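You operate a simulated robot arm through the tools that you are given. There is no shell and no other tool. Be economical: measure what you need, move in short steps, check, and stop when the job is done.

Carry out the task below with a simulated robot arm. There is one attempt and no reset: what you move stays moved.

TASK
Brush the SOY disc and the black cover clean with the teal round brush; disc into the white tray.
Fine: stand the brush back where it was; leave the other disc. Set down upright: what you pick out. What is to be rubbed or washed off counts as gone when no trace of it is left.

It is judged by the outcome, as a careful person would: the job done as asked, and still so three seconds after it is handed in. It fails if anything else is knocked over, pushed out of place, dropped, spilled or broken. A push-on lid holds only when it is set on centred and level and pressed home; a screw cap is set on level and turned clockwise until tight.

THE ROBOT
A 6-joint arm with a two-finger gripper, hanging from a carriage that runs on a gantry, over the field with the corners [-1914, 1345], [-1915, -35], [185, -36], [186, 1344] (x, y) and turns from -6.685 to 5.306 rad about z. Base frame: it is fixed where the carriage stands at the start and does not move with it; the origin is on the floor, on the carriage's upright axis, x ahead of it, y to its left, z up; the surface under the hand at the start is at about z = 880. Readings come in mm, rad, newtons and seconds.
With the tool pointing down near the work surface it reaches from about 100 to 460 mm from the robot's upright axis, wherever it stands. Its first joint turns from -2.897 to 2.897 rad. Places, roughly: grey cover [2750, -2750, 1000]; inside of the white tray [300, 0, 900]. Payload 2.45 kg.
Tool frame: the origin (TCP) lies between the finger pads and is the grasp point; the fingertips stand 26 mm ahead of it; z points along the fingers, y is the line along which they close. The gripper opens to 96 mm. The gripper's body begins 69 mm behind the TCP.
Orientation is that of the tool frame in the base frame, as a unit quaternion [x, y, z, w]. With the fingers straight down and closing along the base's y, the tool's x points along the base's -x, its y along +y and its z along -z.

THE INTERFACE
- The arm moves only by the tool servo_tool. Its arguments are lists of equal length, an entry for each row: "delta_pos": the shift along the base's x, y, z in mm, a list of three; "turn": the turn, a rotation vector about the base's x, y, z in rad, a list of three; "grip": the gripper command, from -1 (fully open) to 1 (shut), values between in proportion. In form: {"delta_pos": [[dx, dy, dz], ...], "turn": [[wx, wy, wz], ...], "grip": [grip, ...]}. A call has 1 to 10 rows; each row is the pose to reach, as a shift and turn from the pose commanded when the call began. Each row takes 0.2 s and may step no farther than 50 mm and 0.15 rad from the row before; otherwise, or with a gripper value out of range, the whole call is refused. A pose out of reach is approached as far as the arm can. The call stops where the force on the tool passes 40 N (or 10 N more than at its start, if that is more) or the arm is blocked; 0.2 s more then pass. Each finger halts on what it meets, pressing with about 26 N; the grip force reading is that of the motor and also rises with nothing between the fingers. The clock runs only during rows and for 0.2 s after the last one: add rows that repeat a pose to give the fingers time. The reply holds the time, the measured pose of the TCP, the force on the tool along the base axes, the opening and the grip force, in the units named above and with some noise, with the torque about the TCP (base axes, N m) and any sound that the robot's microphone picked up.
- Cameras (640 x 400 px; columns grow to the right, rows downward): "scene" is now at [229.1, -48.4, 1834.6]; the picture's right is [-0.86, -0.51, 0.00], its down [-0.48, 0.80, -0.36] and it looks along [0.19, -0.31, -0.93] (base axes); focal length 260 px, centre (320, 200). "wrist" rides on the gripper at [82, 3, -98] in the tool frame; the picture's right is [-0.04, 1.00, 0.00], its down [-0.73, -0.03, -0.68] and it looks along [-0.68, -0.03, 0.73] (tool axes); focal length 256 px, centre (320, 200). There is no depth. A picture from a camera that has moved, and an enlarged one, comes with that camera's place and axes in the base frame and with its lens.
- get_image(camera): a new picture of that camera. The clock stands still meanwhile.
- slide_trunk(by): slides the trunk up (or, below 0, down) by that many mm; the arm and the scene camera ride with it, the base frame stays. It gives what a move gives, with no picture.
- steer(legs): drives the robot by 1 to 6 legs, each [ahead, left, turn to the left] in mm, mm and rad, along the robot's own axes; the way and the turn of a leg run together, so that a leg with both is an arc; at most 1500 mm and 3.142 rad a leg. The arm and the cameras ride along, it lands a little off, and it stops where it bumps. It keeps to its track: a leg is cut to what the track allows. It gives what a move gives.
- turn_head(pan, tilt): turns the head with the scene camera to pan (to the left, within 2.705 rad either way) and tilt (down, from -0.506 to 1.204), counted from straight ahead of the robot. It gives what a move gives.
- inspect(camera, box): a new picture of the part [left, top, right, bottom] of that camera's present view, enlarged. The clock stands still meanwhile.
- hand_in(): hands the job in; it is judged then, once.

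Go step by step. Nothing tells you exact positions but the pictures and the camera data: compare them with the known pose of the tool, close in by small moves and look again before you grip or let go. The budget is 120 turns and 90 pictures, counting those below and the enlarged ones. Unless the task says otherwise, let go and move clear before handing in, and close with one line.

The tools are called after "Request:" as a command line: name --argument value ..., lists and objects as JSON in quotes. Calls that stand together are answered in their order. servo_tool: Moves the arm, as the interface text tells. Its arguments: {"type":"object","properties":{"delta_pos":{"type":"array","items":{"type":"array","items":{"type":"number"}}},"turn":{"type":"array","items":{"type":"array","items":{"type":"number"}}},"grip":{"type":"array","items":{"type":"number"}}},"required":["delta_pos","turn","grip"]} The other tools are called the same way: slide_trunk (by) slides the trunk up or down; steer (legs) drives the base; turn_head (pan, tilt) turns the head that bears the scene camera; get_image (camera) takes a picture; inspect (camera, box) takes an enlarged picture of a part of a camera's view; hand_in () hands the job in.

At the start:

```text
time_s: 0.0
eef_pos: [306.0, -243.3, 1000.0]
tcp_rot: [0.0, 1.0, -0.001, -0.001]
force: [0.0, 0.1, -0.7]
torque: [0.01, 0.02, 0.02]
width: 96.0
finger_force: 0.0
trunk travel left (down, up): [-575.0, 27.0]
robot x, y, heading: [0.7, -1.4, -0.001]
head pan, tilt: [-1.031, 1.201]
```

scene: 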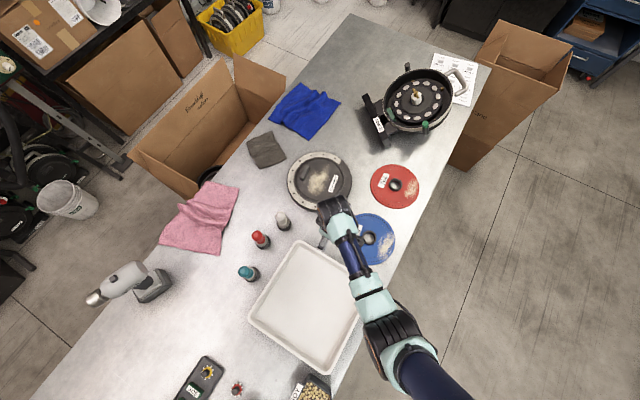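
wrist: 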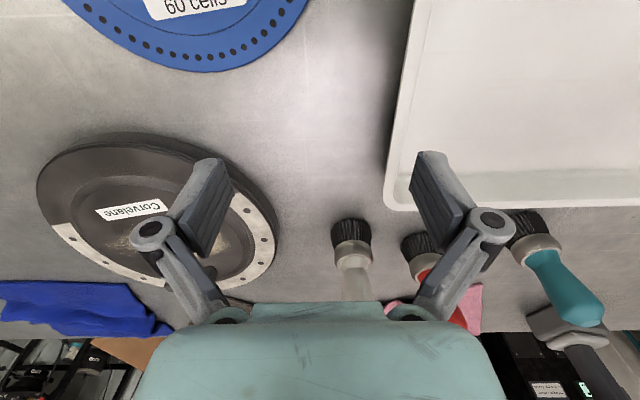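

I see a bench with a black cover, a red and a blue disc, a white tray and three small brushes standing. I'll enlarge the relevant parts first.

Request:
inspect --camera "scene" --box '[270, 130, 430, 270]'

Request:
inspect --camera "scene" --box '[220, 190, 380, 380]'

Request:
inspect --camera "scene" --box '[350, 50, 490, 150]'

```text
2.86 times, centred on (350, 200) of scene
camera zoom: at [229.1, -48.4, 1834.6], right [-0.86, -0.51, 0.0], down [-0.48, 0.8, -0.36], along [0.19, -0.31, -0.93], focal length 744 px, centre (234, 200)
```

zoom: 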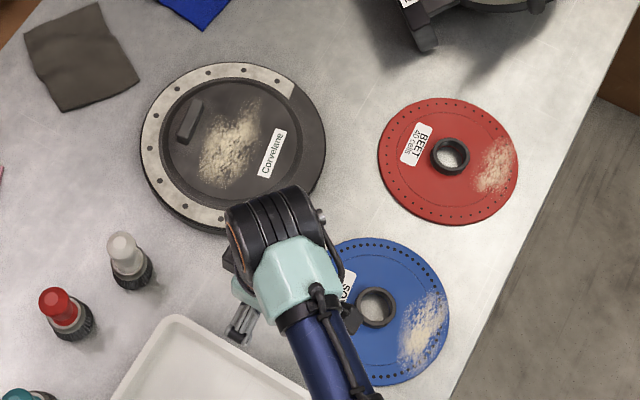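

```text
2.11 times, centred on (300, 285) of scene
camera zoom: at [229.1, -48.4, 1834.6], right [-0.86, -0.51, 0.0], down [-0.48, 0.8, -0.36], along [0.19, -0.31, -0.93], focal length 548 px, centre (362, 21)
```

zoom: 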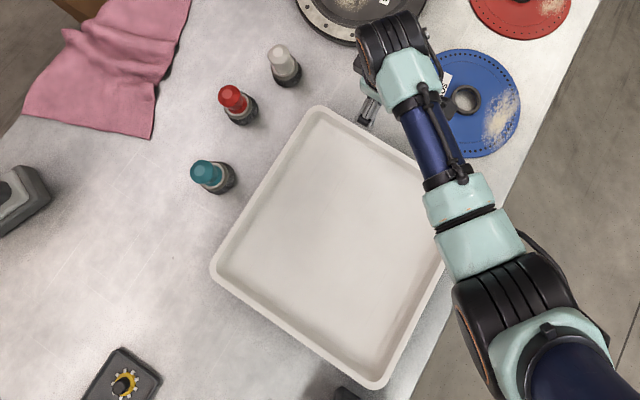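

```text
4.00 times, centred on (420, 100) of scene
camera zoom: at [229.1, -48.4, 1834.6], right [-0.86, -0.51, 0.0], down [-0.48, 0.8, -0.36], along [0.19, -0.31, -0.93], focal length 1042 px, centre (-80, 600)
```

zoom: 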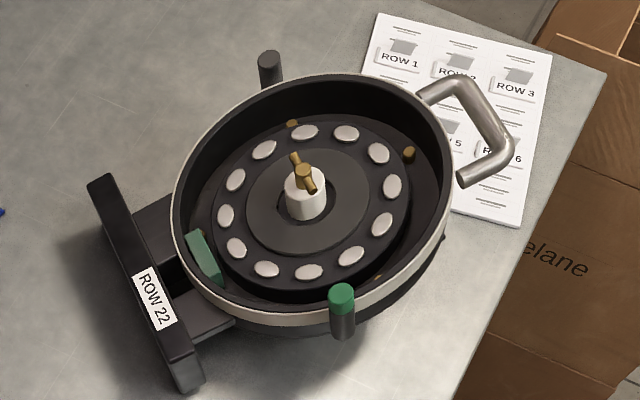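

The SOY disc is the blue one near [186, -325], the black cover near [456, -425], and the teal brush stands near [468, 7]. I raise the hand so it clears the brushes, then drive to the front-right corner of the track.

Request:
servo_tool --delta_pos '[[0, 0, 45], [0, 0, 90], [-20, 40, 120]]' --turn '[[0, 0, 0], [0, 0, 0], [0, 0, 0]]' --grip '[-1, -1, -1]'

Request:
steer --legs '[[184, -33, 0]]'

Request:
get_image --camera "scene"

Request:
get_image --camera "wrist"

```text
refused: row 3 steps farther than a row can; nothing moved
```

```text
time_s: 1.5
eef_pos: [488.8, -276.1, 1000.2]
tcp_rot: [0.001, 1.0, 0.0, 0.0]
force: [-0.6, 0.3, 0.2]
torque: [0.03, -0.01, 0.01]
width: 96.2
finger_force: 0.1
trunk travel left (down, up): [-575.0, 27.0]
robot x, y, heading: [182.1, -32.4, -0.003]
head pan, tilt: [-1.031, 1.201]
```

```text
84 pictures are left
camera scene: at [412.9, -81.4, 1834.6], right [-0.86, -0.51, 0.0], down [-0.48, 0.8, -0.36], along [0.19, -0.31, -0.93], focal length 260 px, centre (320, 200)
```

scene: 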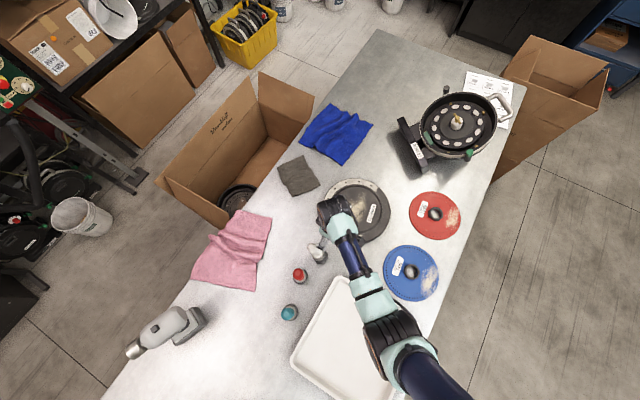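

```text
83 pictures are left
camera wrist: at [407.4, -272.4, 1098.2], right [0.04, 1.0, 0.0], down [0.73, -0.03, 0.68], along [0.68, -0.03, -0.73], focal length 256 px, centre (320, 200)
```

wrist: 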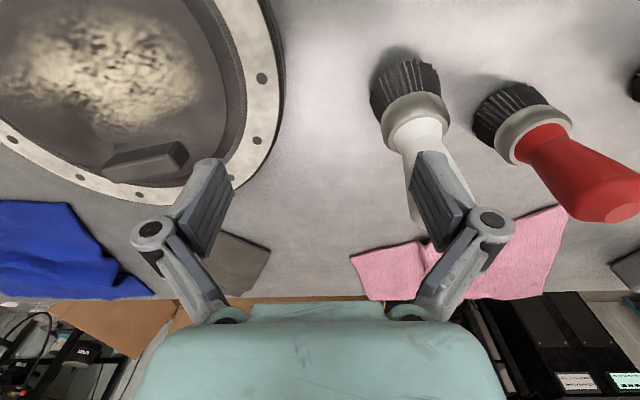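

The refused lift did not stop the drive, but the white brush still stands, close beside the right finger. I lift straight up now.

Request:
servo_tool --delta_pos '[[0, 0, 40], [0, 0, 80], [0, 0, 120]]' --turn '[[0, 0, 0], [0, 0, 0], [0, 0, 0]]' --grip '[-1, -1, -1]'

Request:
get_image --camera "wrist"

Request:
inspect --camera "scene" --box '[260, 160, 480, 340]'

```text
time_s: 2.3
eef_pos: [488.1, -277.5, 1122.4]
tcp_rot: [0.001, 1.0, 0.0, 0.0]
force: [0.2, 0.9, -0.8]
torque: [-0.01, -0.04, 0.02]
width: 96.1
finger_force: 0.1
trunk travel left (down, up): [-575.0, 27.0]
robot x, y, heading: [181.7, -29.8, -0.002]
head pan, tilt: [-1.031, 1.201]
```

```text
82 pictures are left
camera wrist: at [407.2, -272.9, 1220.8], right [0.04, 1.0, 0.0], down [0.73, -0.03, 0.68], along [0.68, -0.03, -0.73], focal length 256 px, centre (320, 200)
```

wrist: 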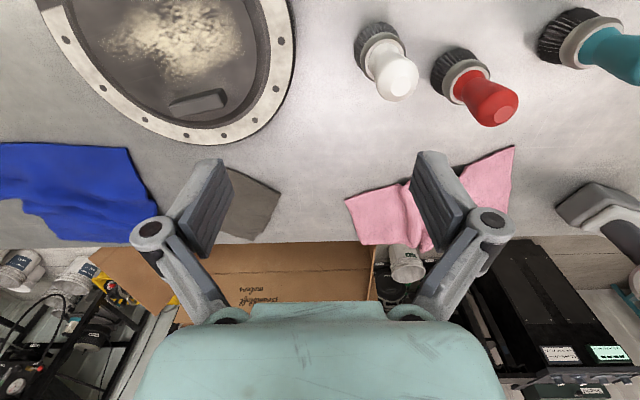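

```text
2.22 times, centred on (370, 250) of scene
camera zoom: at [412.9, -81.3, 1834.5], right [-0.86, -0.51, 0.0], down [-0.48, 0.8, -0.36], along [0.19, -0.31, -0.93], focal length 579 px, centre (209, 89)
```

zoom: 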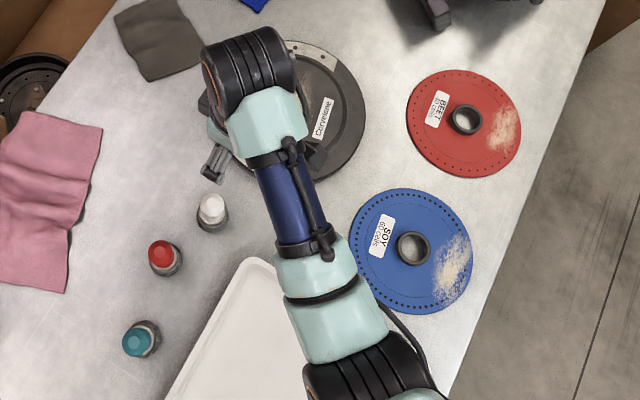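

The three brushes are all upright, with the teal one near [480, -1]. I move over it at height and look.

Request:
servo_tool --delta_pos '[[-2, 46, 0], [-4, 92, 0], [-6, 138, 0], [-8, 184, 0], [-8, 230, 0], [-8, 276, 0]]' --turn '[[0, 0, 0], [0, 0, 0], [0, 0, 0], [0, 0, 0], [0, 0, 0], [0, 0, 0]]' --grip '[-1, -1, -1, -1, -1, -1]'

Request:
get_image --camera "wrist"

Request:
get_image --camera "scene"

```text
time_s: 3.7
eef_pos: [479.1, -0.9, 1120.4]
tcp_rot: [0.001, 1.0, 0.001, 0.001]
force: [0.0, 0.7, -0.2]
torque: [0.06, 0.06, 0.02]
width: 96.0
finger_force: 0.0
trunk travel left (down, up): [-575.0, 27.0]
robot x, y, heading: [184.5, -34.6, -0.001]
head pan, tilt: [-1.031, 1.201]
```

```text
80 pictures are left
camera wrist: at [397.2, 3.6, 1218.5], right [0.04, 1.0, 0.0], down [0.73, -0.03, 0.68], along [0.68, -0.03, -0.73], focal length 256 px, centre (320, 200)
```

wrist: 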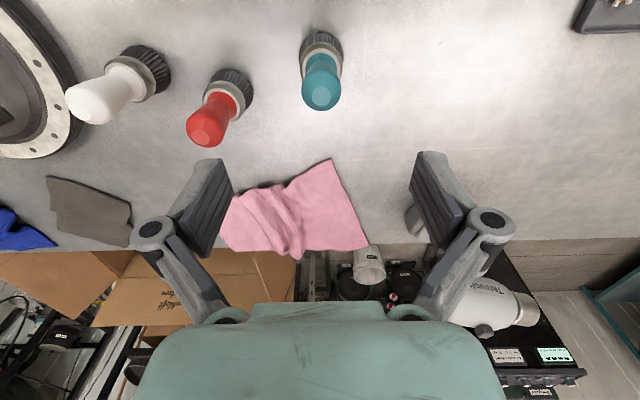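

```text
79 pictures are left
camera scene: at [413.0, -81.5, 1834.6], right [-0.86, -0.51, 0.0], down [-0.48, 0.8, -0.36], along [0.19, -0.31, -0.93], focal length 260 px, centre (320, 200)
```

scene: 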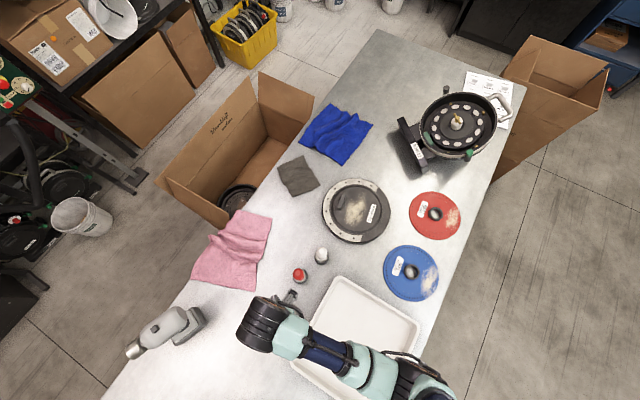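

The brush axis comes out near [470, 1] with its handle top at about z 1015. I descend partway and check alignment.

Request:
servo_tool --delta_pos '[[-4, 1, -30], [-8, 1, -62]]' --turn '[[0, 0, 0], [0, 0, 0]]' --grip '[-1, -1]'

Request:
get_image --camera "wrist"

```text
time_s: 4.3
eef_pos: [472.3, 0.9, 1056.0]
tcp_rot: [0.001, 1.0, 0.0, 0.0]
force: [0.7, 0.3, -0.3]
torque: [0.0, 0.01, 0.0]
width: 95.9
finger_force: 0.0
trunk travel left (down, up): [-575.0, 27.0]
robot x, y, heading: [183.8, -32.1, -0.004]
head pan, tilt: [-1.031, 1.201]
```

```text
78 pictures are left
camera wrist: at [390.9, 3.9, 1156.1], right [0.04, 1.0, 0.0], down [0.73, -0.03, 0.68], along [0.68, -0.03, -0.73], focal length 256 px, centre (320, 200)
```

wrist: 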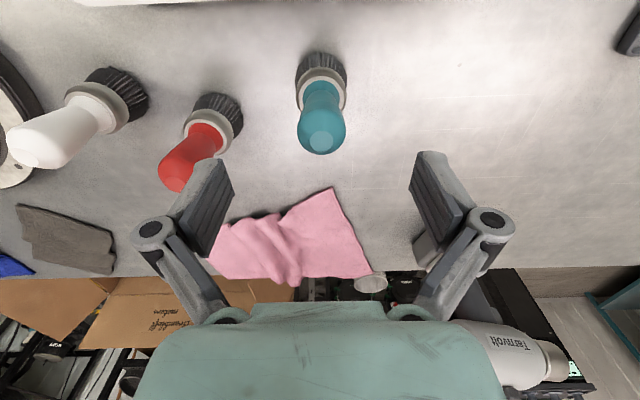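

The estimate holds: axis at [471.6, 1], top at z about 1015. I descend around the handle and close.

Request:
servo_tool --delta_pos '[[0, 0, -38], [0, 0, -74], [0, 0, -74], [0, 0, -74], [0, 0, -74], [0, 0, -74], [0, 0, -74]]' --turn '[[0, 0, 0], [0, 0, 0], [0, 0, 0], [0, 0, 0], [0, 0, 0], [0, 0, 0], [0, 0, 0]]' --grip '[-1, -1, 0, 0.3, 1, 1, 1]'

Request:
get_image --camera "wrist"

```text
time_s: 5.9
eef_pos: [472.1, -1.2, 982.3]
tcp_rot: [0.001, 1.0, 0.0, 0.0]
force: [0.6, 0.3, -0.2]
torque: [-0.01, -0.02, 0.01]
width: 33.8
finger_force: 26.1
trunk travel left (down, up): [-575.0, 27.0]
robot x, y, heading: [183.3, -30.5, -0.005]
head pan, tilt: [-1.031, 1.201]
```

```text
77 pictures are left
camera wrist: at [390.3, 2.8, 1081.4], right [0.04, 1.0, 0.0], down [0.73, -0.03, 0.68], along [0.68, -0.03, -0.73], focal length 256 px, centre (320, 200)
```

wrist: 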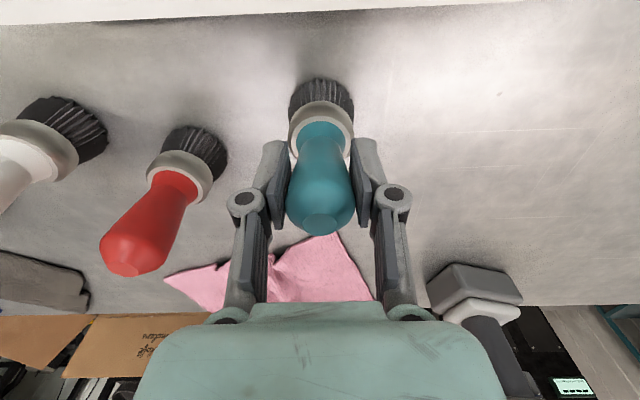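

The brush is gripped (home TCP [472.1, -1.2, 982.3]). I lift it, then carry it over the tray to the dirty side of the SOY disc near [117, -329].

Request:
servo_tool --delta_pos '[[0, 0, 45], [0, 0, 90], [0, 0, 130], [-40, -20, 130], [-80, -45, 130]]' --turn '[[0, 0, 0], [0, 0, 0], [0, 0, 0], [0, 0, 0], [0, 0, 0]]' --grip '[1, 1, 1, 1, 1]'

Request:
servo_tool --delta_pos '[[-20, -43, 0], [-40, -86, 0], [-60, -129, 0], [-80, -172, 0], [-100, -215, 0], [-130, -250, 0], [-170, -270, 0], [-215, -278, 0], [-255, -282, 0], [-275, -283, 0]]' --turn '[[0, 0, 0], [0, 0, 0], [0, 0, 0], [0, 0, 0], [0, 0, 0], [0, 0, 0], [0, 0, 0], [0, 0, 0], [0, 0, 0], [0, 0, 0]]' --grip '[1, 1, 1, 1, 1, 1, 1, 1, 1, 1]'

Request:
get_image --camera "wrist"

Request:
inspect --camera "scene" --box '[300, 160, 480, 320]'

```text
time_s: 7.1
eef_pos: [394.2, -47.3, 1111.6]
tcp_rot: [0.001, 1.0, 0.001, 0.0]
force: [1.0, -0.4, -1.0]
torque: [-0.03, 0.03, 0.01]
width: 33.7
finger_force: 26.0
trunk travel left (down, up): [-575.0, 27.0]
robot x, y, heading: [180.2, -32.8, 0.001]
head pan, tilt: [-1.031, 1.201]
```

```text
time_s: 9.3
eef_pos: [118.9, -329.3, 1112.3]
tcp_rot: [0.001, 1.0, 0.0, 0.0]
force: [0.5, -0.3, -0.7]
torque: [0.0, 0.03, 0.04]
width: 33.9
finger_force: 26.4
trunk travel left (down, up): [-575.0, 27.0]
robot x, y, heading: [184.6, -34.3, -0.002]
head pan, tilt: [-1.031, 1.201]
```

```text
76 pictures are left
camera wrist: at [36.9, -323.8, 1211.4], right [0.04, 1.0, 0.0], down [0.73, -0.03, 0.68], along [0.68, -0.03, -0.73], focal length 256 px, centre (320, 200)
```

wrist: 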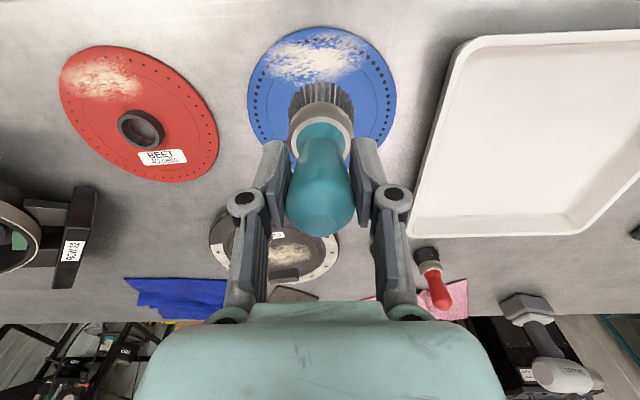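

```text
2.50 times, centred on (390, 240) of scene
camera zoom: at [413.0, -81.3, 1834.6], right [-0.86, -0.51, 0.0], down [-0.48, 0.8, -0.36], along [0.19, -0.31, -0.93], focal length 651 px, centre (145, 100)
```

zoom: 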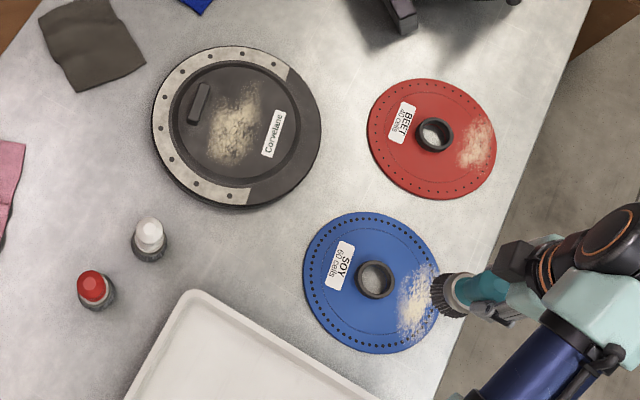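

The patch on the SOY disc spans x about 98–143 and y about -395 to -270. I lower the brush over it and feel for contact.

Request:
servo_tool --delta_pos '[[0, 0, -45], [0, 0, -90], [0, 0, -112], [0, 0, -116], [0, 0, -118]]' --turn '[[0, 0, 0], [0, 0, 0], [0, 0, 0], [0, 0, 0], [0, 0, 0]]' --grip '[1, 1, 1, 1, 1]'

Request:
inspect --camera "scene" --box '[360, 220, 460, 320]'

```text
time_s: 10.5
eef_pos: [117.7, -327.2, 996.3]
tcp_rot: [0.001, 1.0, 0.001, 0.001]
force: [-0.1, 0.0, -0.8]
torque: [0.01, 0.0, -0.01]
width: 33.5
finger_force: 25.9
trunk travel left (down, up): [-575.0, 27.0]
robot x, y, heading: [182.2, -33.0, 0.001]
head pan, tilt: [-1.031, 1.201]
```

```text
4.00 times, centred on (410, 270) of scene
camera zoom: at [413.0, -81.4, 1834.6], right [-0.86, -0.51, 0.0], down [-0.48, 0.8, -0.36], along [0.19, -0.31, -0.93], focal length 1042 px, centre (-40, -80)
```

zoom: 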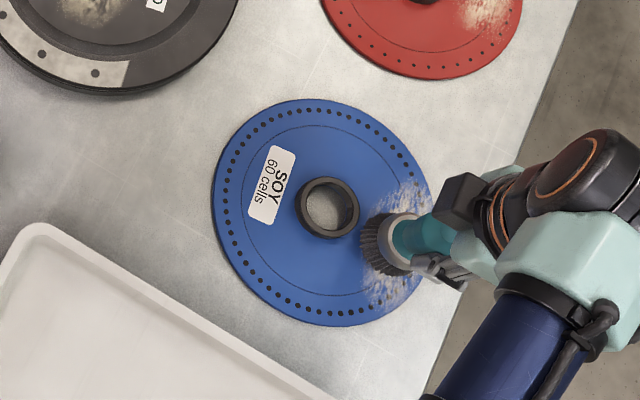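

No contact force yet; I keep lowering in small steps.

Request:
servo_tool --delta_pos '[[0, 0, -2], [0, 0, -4], [0, 0, -6], [0, 0, -6]]' --turn '[[0, 0, 0], [0, 0, 0], [0, 0, 0], [0, 0, 0]]' --grip '[1, 1, 1, 1]'

```text
time_s: 11.5
eef_pos: [117.2, -327.6, 990.2]
tcp_rot: [0.001, 1.0, 0.0, 0.0]
force: [0.6, 0.4, -1.3]
torque: [-0.03, 0.01, 0.0]
width: 33.7
finger_force: 25.9
trunk travel left (down, up): [-575.0, 27.0]
robot x, y, heading: [185.6, -33.5, -0.002]
head pan, tilt: [-1.031, 1.201]
```

Request:
servo_tool --delta_pos '[[0, 0, -2], [0, 0, -3], [0, 0, -3]]' --turn '[[0, 0, 0], [0, 0, 0], [0, 0, 0]]' --grip '[1, 1, 1]'

```text
time_s: 12.3
eef_pos: [116.7, -328.2, 987.1]
tcp_rot: [0.001, 1.0, 0.0, 0.001]
force: [0.7, 4.6, 19.5]
torque: [0.16, -0.19, 0.0]
width: 33.6
finger_force: 26.3
trunk travel left (down, up): [-575.0, 27.0]
robot x, y, heading: [183.6, -30.0, -0.008]
head pan, tilt: [-1.031, 1.201]
```

Contact comes at about z 988. I ease up a little and sweep along y over the patch.

Request:
servo_tool --delta_pos '[[0, 0, 1.8], [0, 20, 1.8], [2, 40, 1.8], [4, 58, 1.8], [2, 40, 1.8], [0, 20, 1.8], [0, 0, 1.8]]' --turn '[[0, 0, 0], [0, 0, 0], [0, 0, 0], [0, 0, 0], [0, 0, 0], [0, 0, 0], [0, 0, 0]]' --grip '[1, 1, 1, 1, 1, 1, 1]'

Request:
inspect --camera "scene" --box '[360, 220, 460, 320]'

```text
time_s: 13.9
eef_pos: [117.1, -328.6, 990.0]
tcp_rot: [0.001, 1.0, 0.0, 0.001]
force: [0.2, -0.1, -0.7]
torque: [-0.02, 0.0, 0.01]
width: 33.9
finger_force: 26.0
trunk travel left (down, up): [-575.0, 27.0]
robot x, y, heading: [183.5, -33.0, -0.002]
head pan, tilt: [-1.031, 1.201]
```

```text
4.00 times, centred on (410, 270) of scene
camera zoom: at [413.0, -81.3, 1834.6], right [-0.86, -0.51, 0.0], down [-0.48, 0.8, -0.36], along [0.19, -0.31, -0.93], focal length 1042 px, centre (-40, -80)
```

zoom: 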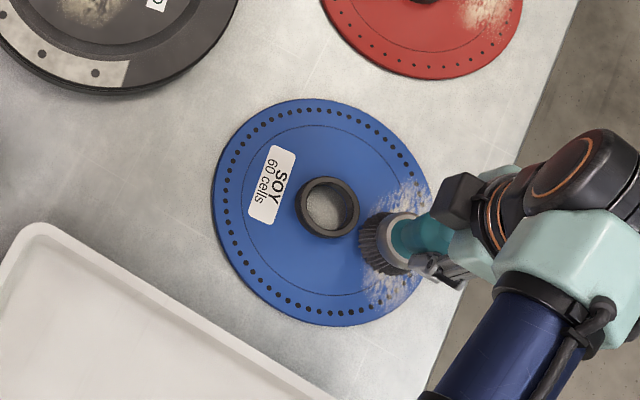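

No dirt came off and no force shows, so I was just clear. I press about 1.3 mm lower and repeat, watching the disc for shift.

Request:
servo_tool --delta_pos '[[0, 0, -1.3], [0, 20, -1.3], [2, 40, -1.3], [4, 58, -1.3]]' --turn '[[0, 0, 0], [0, 0, 0], [0, 0, 0], [0, 0, 0]]' --grip '[1, 1, 1, 1]'

Request:
inspect --camera "scene" --box '[360, 220, 460, 320]'

```text
time_s: 14.9
eef_pos: [121.5, -269.2, 987.8]
tcp_rot: [0.0, 1.0, 0.0, 0.0]
force: [0.2, -0.4, -0.6]
torque: [0.06, 0.0, 0.0]
width: 33.8
finger_force: 25.7
trunk travel left (down, up): [-575.0, 27.0]
robot x, y, heading: [186.1, -36.0, -0.002]
head pan, tilt: [-1.031, 1.201]
```

```text
4.00 times, centred on (410, 270) of scene
camera zoom: at [413.0, -81.4, 1834.6], right [-0.86, -0.51, 0.0], down [-0.48, 0.8, -0.36], along [0.19, -0.31, -0.93], focal length 1042 px, centre (-40, -80)
```

zoom: 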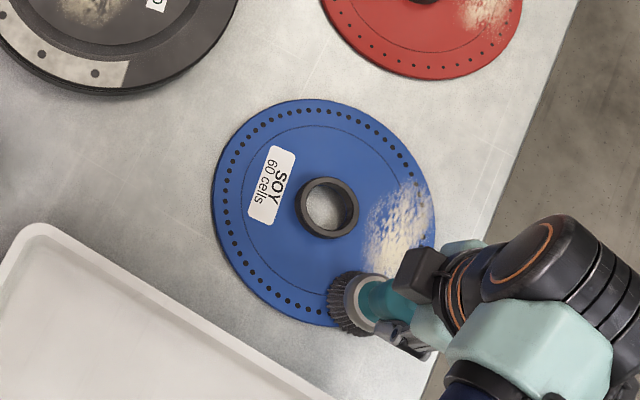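

Dirt is coming off at the end of the stroke and the disc hasn't moved. I press slightly more and sweep back across the whole patch in lanes.

Request:
servo_tool --delta_pos '[[0, -20, -0.7], [0, -45, -0.7], [0, -70, -0.7], [0, -95, -0.7], [0, -120, -0.7], [-14, -110, -0.7], [-14, -85, -0.7], [-14, -60, -0.7], [-14, -35, -0.7], [-6, -10, -0.7]]' --turn '[[0, 0, 0], [0, 0, 0], [0, 0, 0], [0, 0, 0], [0, 0, 0], [0, 0, 0], [0, 0, 0], [0, 0, 0], [0, 0, 0], [0, 0, 0]]' --grip '[1, 1, 1, 1, 1, 1, 1, 1, 1, 1]'

Request:
inspect --camera "scene" --box '[360, 220, 460, 320]'

```text
time_s: 17.1
eef_pos: [115.2, -279.2, 986.8]
tcp_rot: [0.001, 1.0, 0.0, 0.0]
force: [0.0, -0.2, -1.0]
torque: [0.03, 0.0, -0.04]
width: 33.5
finger_force: 25.7
trunk travel left (down, up): [-575.0, 27.0]
robot x, y, heading: [187.6, -28.7, -0.005]
head pan, tilt: [-1.031, 1.201]
```

```text
4.00 times, centred on (410, 270) of scene
camera zoom: at [412.9, -81.4, 1834.6], right [-0.86, -0.51, 0.0], down [-0.48, 0.8, -0.36], along [0.19, -0.31, -0.93], focal length 1042 px, centre (-40, -80)
```

zoom: 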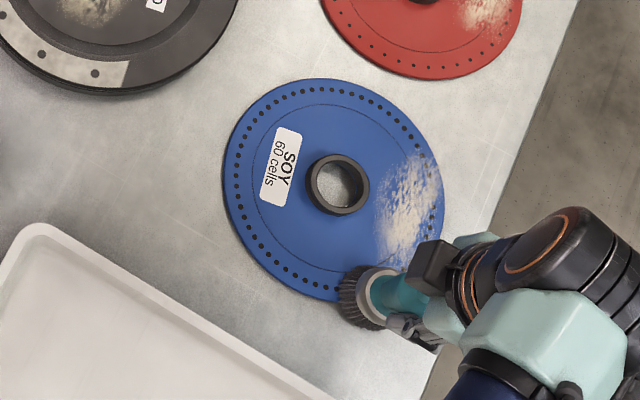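

The disc slid about 22 mm toward -y when the brush re-crossed its rim; it's still clear of the red disc. From now on I land inside from above, and stroke +y so friction brings it back.

Request:
servo_tool --delta_pos '[[0, 0, 15], [2, -45, 15], [5, -90, 15], [8, -128, 15], [8, -128, 3], [8, -128, 0.8], [8, -110, 0.8], [8, -90, 0.8], [8, -70, 0.8], [8, -50, 0.8]]' --turn '[[0, 0, 0], [0, 0, 0], [0, 0, 0], [0, 0, 0], [0, 0, 0], [0, 0, 0], [0, 0, 0], [0, 0, 0], [0, 0, 0], [0, 0, 0]]' --grip '[1, 1, 1, 1, 1, 1, 1, 1, 1, 1]'

Request:
inspect --camera "scene" --box '[360, 220, 460, 320]'

```text
time_s: 19.3
eef_pos: [124.3, -330.7, 987.1]
tcp_rot: [0.0, 1.0, -0.001, 0.001]
force: [-0.3, -0.5, -1.2]
torque: [0.04, 0.01, 0.03]
width: 33.3
finger_force: 26.1
trunk travel left (down, up): [-575.0, 27.0]
robot x, y, heading: [180.0, -32.2, -0.003]
head pan, tilt: [-1.031, 1.201]
```

```text
4.00 times, centred on (410, 270) of scene
camera zoom: at [413.0, -81.4, 1834.6], right [-0.86, -0.51, 0.0], down [-0.48, 0.8, -0.36], along [0.19, -0.31, -0.93], focal length 1042 px, centre (-40, -80)
```

zoom: 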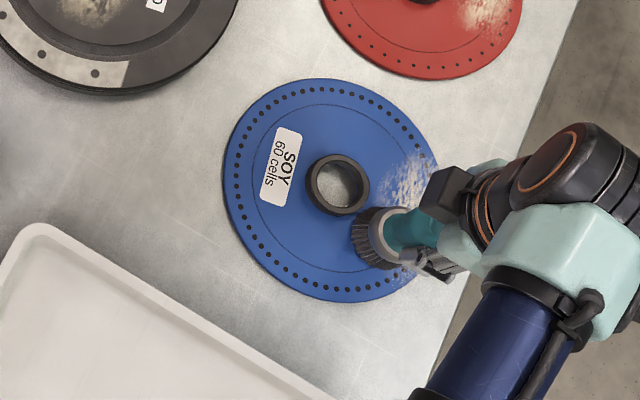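

There's no force at z 987.1 now, so the brush has probably slid up slightly in the grip. I press down gently in place to refind contact.

Request:
servo_tool --delta_pos '[[0, 0, -1], [0, 0, -1]]' --turn '[[0, 0, 0], [0, 0, 0]]' --grip '[1, 1]'

Request:
servo_tool --delta_pos '[[0, 0, -0.7], [0, 0, -0.7]]' --turn '[[0, 0, 0], [0, 0, 0]]' --grip '[1, 1]'

```text
time_s: 19.9
eef_pos: [124.4, -329.2, 987.4]
tcp_rot: [0.002, 1.0, 0.0, 0.0]
force: [0.6, 0.6, -0.9]
torque: [-0.01, -0.01, 0.02]
width: 33.6
finger_force: 25.8
trunk travel left (down, up): [-575.0, 27.0]
robot x, y, heading: [183.8, -32.4, -0.001]
head pan, tilt: [-1.031, 1.201]
```

```text
time_s: 20.5
eef_pos: [124.2, -328.9, 987.1]
tcp_rot: [0.001, 1.0, 0.0, 0.0]
force: [0.6, 1.3, 5.4]
torque: [0.14, -0.26, 0.05]
width: 33.8
finger_force: 25.9
trunk travel left (down, up): [-575.0, 27.0]
robot x, y, heading: [184.1, -34.2, 0.004]
head pan, tilt: [-1.031, 1.201]
```

Now there's about 6 N of contact. I stroke +y from here, then lift, land at the far end and stroke +y again.

Request:
servo_tool --delta_pos '[[0, 18, 0], [-6, 36, 0], [-6, 36, 15], [-4, 0, 15], [-4, -45, 15], [-6, -82, 15], [-6, -82, 0], [-4, -60, 0], [-2, -38, 0], [0, -16, 0]]' --turn '[[0, 0, 0], [0, 0, 0], [0, 0, 0], [0, 0, 0], [0, 0, 0], [0, 0, 0], [0, 0, 0], [0, 0, 0], [0, 0, 0], [0, 0, 0]]' --grip '[1, 1, 1, 1, 1, 1, 1, 1, 1, 1]'

Request:
inspect --camera "scene" --box '[360, 220, 460, 320]'

```text
time_s: 22.7
eef_pos: [124.2, -346.0, 986.0]
tcp_rot: [0.0, 1.0, 0.0, 0.0]
force: [0.7, -0.3, -0.5]
torque: [-0.01, -0.02, 0.0]
width: 33.8
finger_force: 26.2
trunk travel left (down, up): [-575.0, 27.0]
robot x, y, heading: [182.4, -37.0, 0.004]
head pan, tilt: [-1.031, 1.201]
```

```text
4.00 times, centred on (410, 270) of scene
camera zoom: at [413.0, -81.4, 1834.6], right [-0.86, -0.51, 0.0], down [-0.48, 0.8, -0.36], along [0.19, -0.31, -0.93], focal length 1042 px, centre (-40, -80)
```

zoom: 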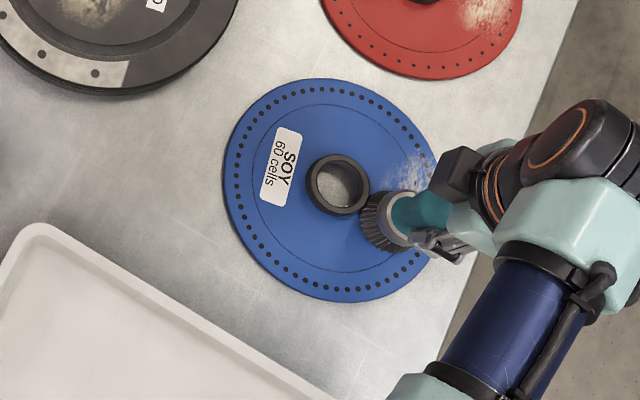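

It's thinning and the disc stays put. I repeat the strokes from the far end in two lanes, 0.6 mm lower.

Request:
servo_tool --delta_pos '[[0, 0, 12], [0, -35, 12], [0, -66, 12], [0, -66, -0.6], [0, -45, -0.6], [0, -22, -0.6], [0, 0, -0.6], [0, 20, -0.6], [0, 40, -0.6], [0, 40, 12]]' --turn '[[0, 0, 0], [0, 0, 0], [0, 0, 0], [0, 0, 0], [0, 0, 0], [0, 0, 0], [0, 0, 0], [0, 0, 0], [0, 0, 0], [0, 0, 0]]' --grip '[1, 1, 1, 1, 1, 1, 1, 1, 1, 1]'

Request:
servo_tool --delta_pos '[[-7, -45, 0], [-14, -90, 0], [-14, -106, 0], [-14, -106, -12.6], [-14, -85, -12.6], [-14, -62, -12.6], [-14, -40, -12.6], [-12, -18, -12.6], [-8, 0, -12.6], [-8, 0, 5]]' --turn '[[0, 0, 0], [0, 0, 0], [0, 0, 0], [0, 0, 0], [0, 0, 0], [0, 0, 0], [0, 0, 0], [0, 0, 0], [0, 0, 0], [0, 0, 0]]' --grip '[1, 1, 1, 1, 1, 1, 1, 1, 1, 1]'

Request:
inspect --camera "scene" --box '[360, 220, 460, 320]'

```text
time_s: 24.9
eef_pos: [124.0, -303.8, 998.9]
tcp_rot: [0.001, 1.0, 0.001, 0.0]
force: [0.0, 0.4, -2.1]
torque: [0.01, 0.02, 0.01]
width: 33.6
finger_force: 26.0
trunk travel left (down, up): [-575.0, 27.0]
robot x, y, heading: [183.4, -32.5, -0.001]
head pan, tilt: [-1.031, 1.201]
```

```text
time_s: 27.1
eef_pos: [115.1, -304.5, 1001.1]
tcp_rot: [0.001, 1.0, 0.001, 0.0]
force: [-0.6, -0.4, -1.3]
torque: [-0.05, 0.03, -0.02]
width: 33.4
finger_force: 26.1
trunk travel left (down, up): [-575.0, 27.0]
robot x, y, heading: [185.9, -32.9, -0.003]
head pan, tilt: [-1.031, 1.201]
```

```text
4.00 times, centred on (410, 270) of scene
camera zoom: at [413.0, -81.2, 1834.3], right [-0.86, -0.51, 0.0], down [-0.48, 0.8, -0.36], along [0.19, -0.31, -0.93], focal length 1042 px, centre (-40, -80)
```

zoom: 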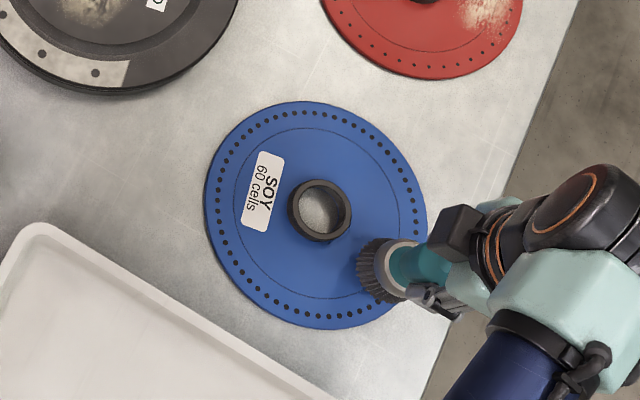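

The patch looks nearly gone. I lift up and take a close look for traces.

Request:
servo_tool --delta_pos '[[0, 0, 45], [0, 0, 90], [-10, -20, 112]]' --turn '[[0, 0, 0], [0, 0, 0], [0, 0, 0]]' --grip '[1, 1, 1]'

Request:
inspect --camera "wrist" --box '[220, 10, 440, 150]'

Request:
inspect --camera "scene" --box '[375, 235, 435, 305]'

```text
time_s: 27.9
eef_pos: [104.2, -324.6, 1114.9]
tcp_rot: [0.0, 1.0, 0.001, 0.0]
force: [0.2, 0.4, -1.3]
torque: [-0.01, 0.04, 0.02]
width: 33.9
finger_force: 26.1
trunk travel left (down, up): [-575.0, 27.0]
robot x, y, heading: [184.1, -32.5, 0.002]
head pan, tilt: [-1.031, 1.201]
```

```text
2.86 times, centred on (330, 80) of wrist
camera zoom: at [23.6, -320.3, 1213.8], right [0.04, 1.0, 0.0], down [0.73, -0.03, 0.68], along [0.68, -0.03, -0.73], focal length 731 px, centre (291, 543)
```

zoom: 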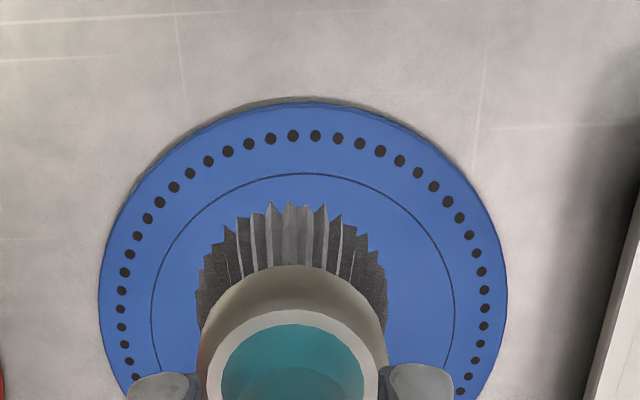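

```text
5.71 times, centred on (405, 270) of scene
camera zoom: at [413.0, -81.3, 1834.6], right [-0.86, -0.51, 0.0], down [-0.48, 0.8, -0.36], along [0.19, -0.31, -0.93], focal length 1488 px, centre (-166, -200)
```

zoom: 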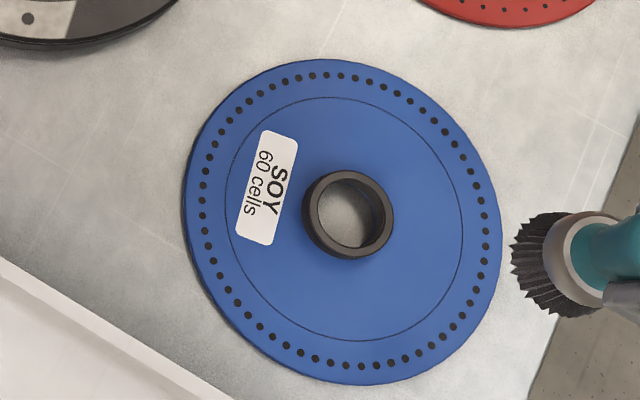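

The SOY disc is clean. Next I carry the brush to the black cover, whose dirt centers near [465, -425], and see how far the arm reaches there.

Request:
servo_tool --delta_pos '[[45, -10, 0], [90, -25, 0], [135, -40, 0], [180, -55, 0], [225, -70, 0], [270, -82, 0], [315, -94, 0], [355, -100, 0], [355, -100, 0]]' --turn '[[0, 0, 0], [0, 0, 0], [0, 0, 0], [0, 0, 0], [0, 0, 0], [0, 0, 0], [0, 0, 0], [0, 0, 0], [0, 0, 0]]' --grip '[1, 1, 1, 1, 1, 1, 1, 1, 1]'

Request:
get_image --camera "wrist"

Request:
get_image --camera "scene"

```text
time_s: 29.9
eef_pos: [463.8, -425.3, 1113.2]
tcp_rot: [0.002, 1.0, 0.0, 0.0]
force: [-0.2, 0.2, -0.7]
torque: [-0.01, 0.0, -0.01]
width: 33.6
finger_force: 26.1
trunk travel left (down, up): [-575.0, 27.0]
robot x, y, heading: [188.4, -34.5, -0.0]
head pan, tilt: [-1.031, 1.201]
```

```text
65 pictures are left
camera wrist: at [382.4, -421.0, 1211.5], right [0.04, 1.0, 0.0], down [0.73, -0.03, 0.68], along [0.68, -0.03, -0.73], focal length 256 px, centre (320, 200)
```

wrist: 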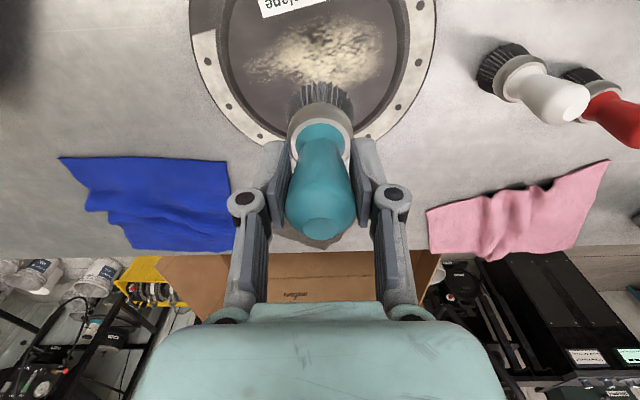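

```text
64 pictures are left
camera scene: at [413.0, -81.4, 1834.6], right [-0.86, -0.51, 0.0], down [-0.48, 0.8, -0.36], along [0.19, -0.31, -0.93], focal length 260 px, centre (320, 200)
```

scene: 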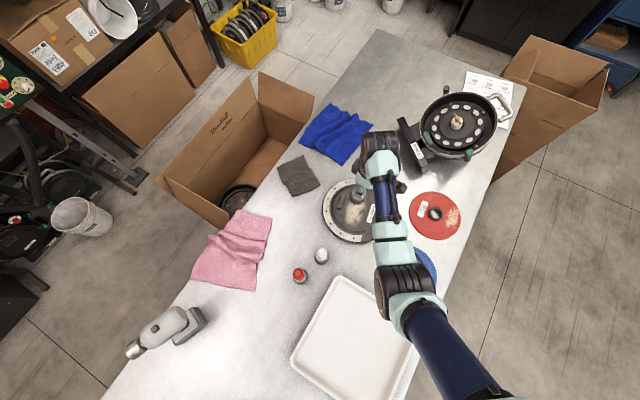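

The arm reaches here at height; the patch spans about x 425–493, y -508 to -357, with a small block near [538, -444] to stay off. I lower in place.

Request:
servo_tool --delta_pos '[[-6, -4, -40], [-6, -4, -80], [-6, -4, -95], [-6, -4, -105], [-6, -4, -105]]' --turn '[[0, 0, 0], [0, 0, 0], [0, 0, 0], [0, 0, 0], [0, 0, 0]]' --grip '[1, 1, 1, 1, 1]'

Request:
get_image --camera "wrist"

Request:
inspect --camera "scene" --box '[310, 160, 400, 250]'

```text
time_s: 31.1
eef_pos: [458.0, -432.8, 1009.6]
tcp_rot: [0.001, 1.0, 0.0, -0.001]
force: [-1.6, 3.6, 14.4]
torque: [0.25, 0.07, 0.0]
width: 33.5
finger_force: 25.8
trunk travel left (down, up): [-575.0, 27.0]
robot x, y, heading: [183.5, -29.9, -0.004]
head pan, tilt: [-1.031, 1.201]
```

```text
63 pictures are left
camera wrist: at [375.6, -427.4, 1108.6], right [0.04, 1.0, 0.0], down [0.73, -0.03, 0.68], along [0.68, -0.03, -0.73], focal length 256 px, centre (320, 200)
```

wrist: 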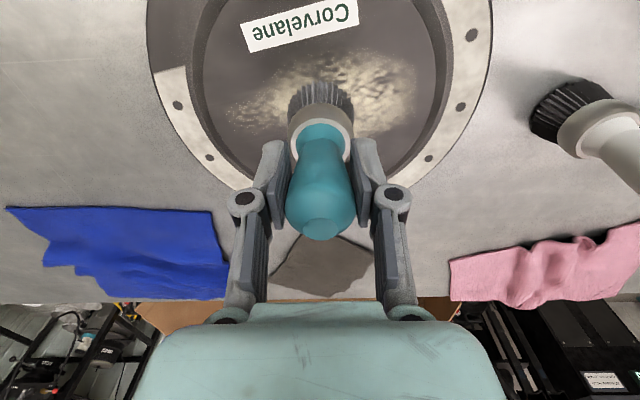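

```text
4.44 times, centred on (355, 205) of scene
camera zoom: at [413.0, -81.4, 1834.9], right [-0.86, -0.51, 0.0], down [-0.48, 0.8, -0.36], along [0.19, -0.31, -0.93], focal length 1157 px, centre (164, 178)
```

zoom: 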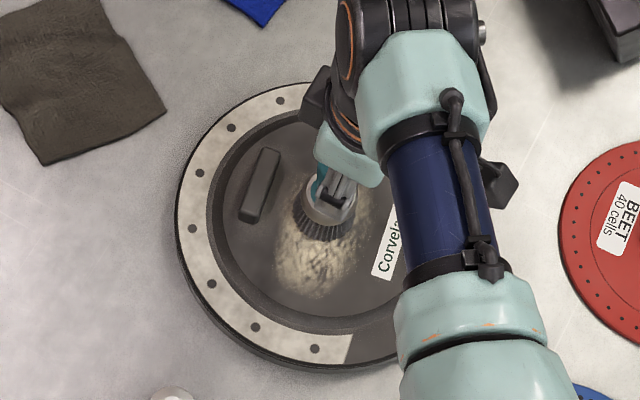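

Contact is at z about 1009, 14 N; the recess is about 90 mm radius around [456, -427], so I keep the brush center within about 62 mm of that. I ease up 1 mm and sweep back and forth once to check the cover stays put.

Request:
servo_tool --delta_pos '[[0, 0, 0.9], [0, 20, 0.9], [0, 40, 0.9], [0, 58, 0.9], [0, 35, 0.9], [0, 10, 0.9], [0, -15, 0.9], [0, -40, 0.9], [0, -58, 0.9], [0, -30, 0.9]]' --turn '[[0, 0, 0], [0, 0, 0], [0, 0, 0], [0, 0, 0], [0, 0, 0], [0, 0, 0], [0, 0, 0], [0, 0, 0], [0, 0, 0], [0, 0, 0]]' --grip '[1, 1, 1, 1, 1, 1, 1, 1, 1, 1]'

Request:
get_image --camera "wrist"

Request:
inspect --camera "scene" --box '[310, 160, 400, 250]'

```text
time_s: 33.3
eef_pos: [453.6, -459.4, 1010.5]
tcp_rot: [0.001, 1.0, 0.0, 0.0]
force: [0.1, -1.4, 0.2]
torque: [-0.08, -0.03, -0.01]
width: 33.2
finger_force: 25.8
trunk travel left (down, up): [-575.0, 27.0]
robot x, y, heading: [182.4, -33.6, -0.003]
head pan, tilt: [-1.031, 1.201]
```

```text
61 pictures are left
camera wrist: at [372.7, -454.9, 1108.2], right [0.04, 1.0, 0.0], down [0.73, -0.03, 0.68], along [0.68, -0.03, -0.73], focal length 256 px, centre (320, 200)
```

wrist: 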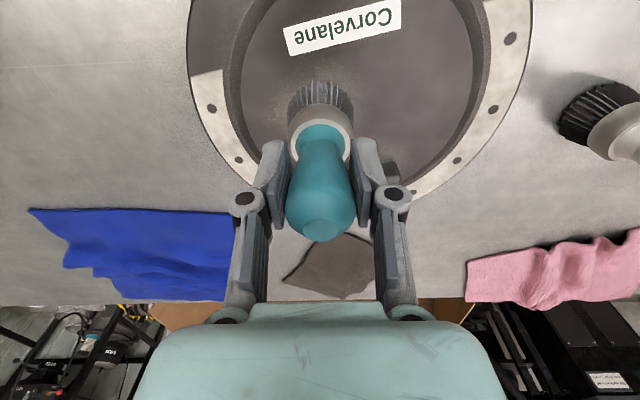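

```text
4.44 times, centred on (355, 205) of scene
camera zoom: at [413.0, -81.5, 1834.5], right [-0.86, -0.51, 0.0], down [-0.48, 0.8, -0.36], along [0.19, -0.31, -0.93], focal length 1157 px, centre (164, 178)
```

zoom: 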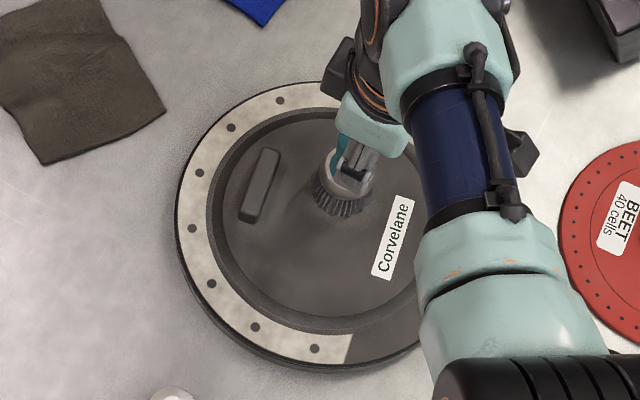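

Almost all of it came off and the cover hasn't moved. I sweep two side lanes to catch residual traces.

Request:
servo_tool --delta_pos '[[18, 0, -0.2], [18, 25, -0.2], [18, 50, -0.2], [18, 78, -0.2], [0, 80, -0.2], [-18, 70, -0.2], [-18, 45, -0.2], [-18, 20, -0.2], [-18, -10, -0.2], [0, -30, -0.2]]' --turn '[[0, 0, 0], [0, 0, 0], [0, 0, 0], [0, 0, 0], [0, 0, 0], [0, 0, 0], [0, 0, 0], [0, 0, 0], [0, 0, 0], [0, 0, 0]]' --grip '[1, 1, 1, 1, 1, 1, 1, 1, 1, 1]'

Request:
servo_tool --delta_pos '[[14, 5, 0], [14, 25, 0], [0, 35, 0], [0, 10, 0], [0, 10, 40], [0, 60, 80], [-40, 90, 110], [-80, 100, 120]]' --turn '[[0, 0, 0], [0, 0, 0], [0, 0, 0], [0, 0, 0], [0, 0, 0], [0, 0, 0], [0, 0, 0], [0, 0, 0]]' --grip '[1, 1, 1, 1, 1, 1, 1, 1]'

Request:
get_image --camera "scene"

Request:
get_image --camera "wrist"

```text
time_s: 35.5
eef_pos: [457.0, -490.7, 1009.4]
tcp_rot: [0.0, 1.0, -0.001, 0.001]
force: [0.8, -0.2, 2.8]
torque: [-0.09, -0.03, -0.04]
width: 33.2
finger_force: 26.1
trunk travel left (down, up): [-575.0, 27.0]
robot x, y, heading: [187.0, -31.3, -0.005]
head pan, tilt: [-1.031, 1.201]
```

```text
refused: row 6 steps farther than a row can; nothing moved
```

```text
59 pictures are left
camera scene: at [412.9, -81.3, 1834.5], right [-0.86, -0.51, 0.0], down [-0.48, 0.8, -0.36], along [0.19, -0.31, -0.93], focal length 260 px, centre (320, 200)
```

scene: 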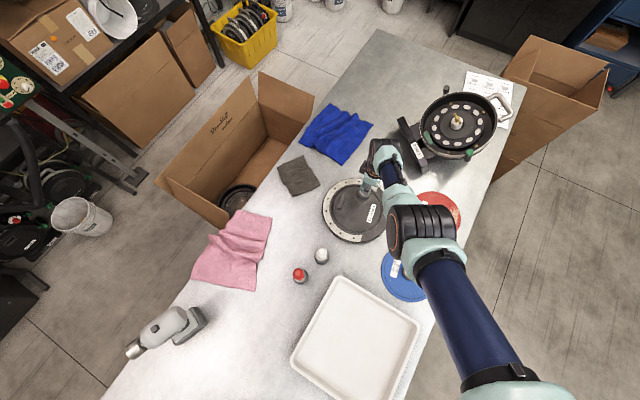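

```text
58 pictures are left
camera wrist: at [375.1, -486.2, 1108.2], right [0.04, 1.0, 0.0], down [0.73, -0.03, 0.68], along [0.68, -0.03, -0.73], focal length 256 px, centre (320, 200)
```

wrist: 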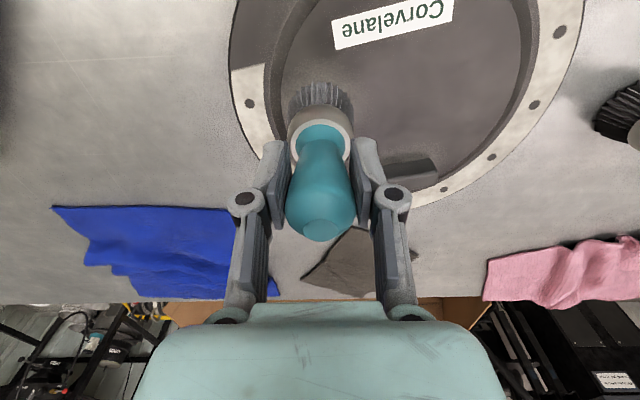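

Looks clean so far. One last small sweep at this end, then I lift, pull back over the near side, and inspect the cover.

Request:
servo_tool --delta_pos '[[12, 8, 0], [12, 28, 0], [0, 35, 0], [0, 10, 0], [0, 10, 40], [0, 30, 80], [-20, 50, 110], [-60, 60, 120], [-95, 75, 120]]' --turn '[[0, 0, 0], [0, 0, 0], [0, 0, 0], [0, 0, 0], [0, 0, 0], [0, 0, 0], [0, 0, 0], [0, 0, 0], [0, 0, 0]]' --grip '[1, 1, 1, 1, 1, 1, 1, 1, 1]'

Request:
inspect --camera "scene" --box '[310, 160, 400, 250]'

Request:
inspect --camera "wrist" --box '[200, 20, 440, 250]'

```text
time_s: 37.5
eef_pos: [359.3, -415.6, 1133.2]
tcp_rot: [0.0, 1.0, -0.001, 0.0]
force: [0.6, 0.9, -0.4]
torque: [0.0, 0.02, 0.0]
width: 33.5
finger_force: 26.0
trunk travel left (down, up): [-575.0, 27.0]
robot x, y, heading: [181.9, -35.4, 0.002]
head pan, tilt: [-1.031, 1.201]
```

```text
4.44 times, centred on (355, 205) of scene
camera zoom: at [413.1, -81.4, 1834.6], right [-0.86, -0.51, 0.0], down [-0.48, 0.8, -0.36], along [0.19, -0.31, -0.93], focal length 1157 px, centre (164, 178)
```

zoom: 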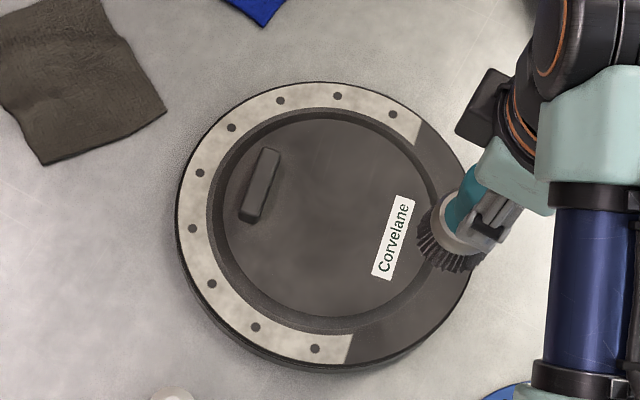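

```text
1.74 times, centred on (320, 135) of wrist
camera zoom: at [277.9, -411.4, 1230.3], right [0.04, 1.0, 0.0], down [0.73, -0.03, 0.68], along [0.68, -0.03, -0.73], focal length 445 px, centre (320, 313)
```

zoom: 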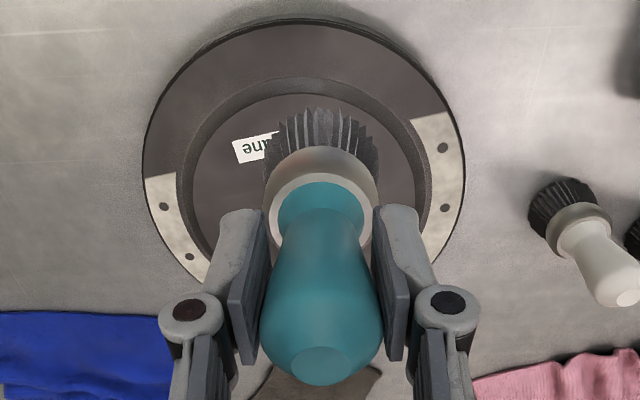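

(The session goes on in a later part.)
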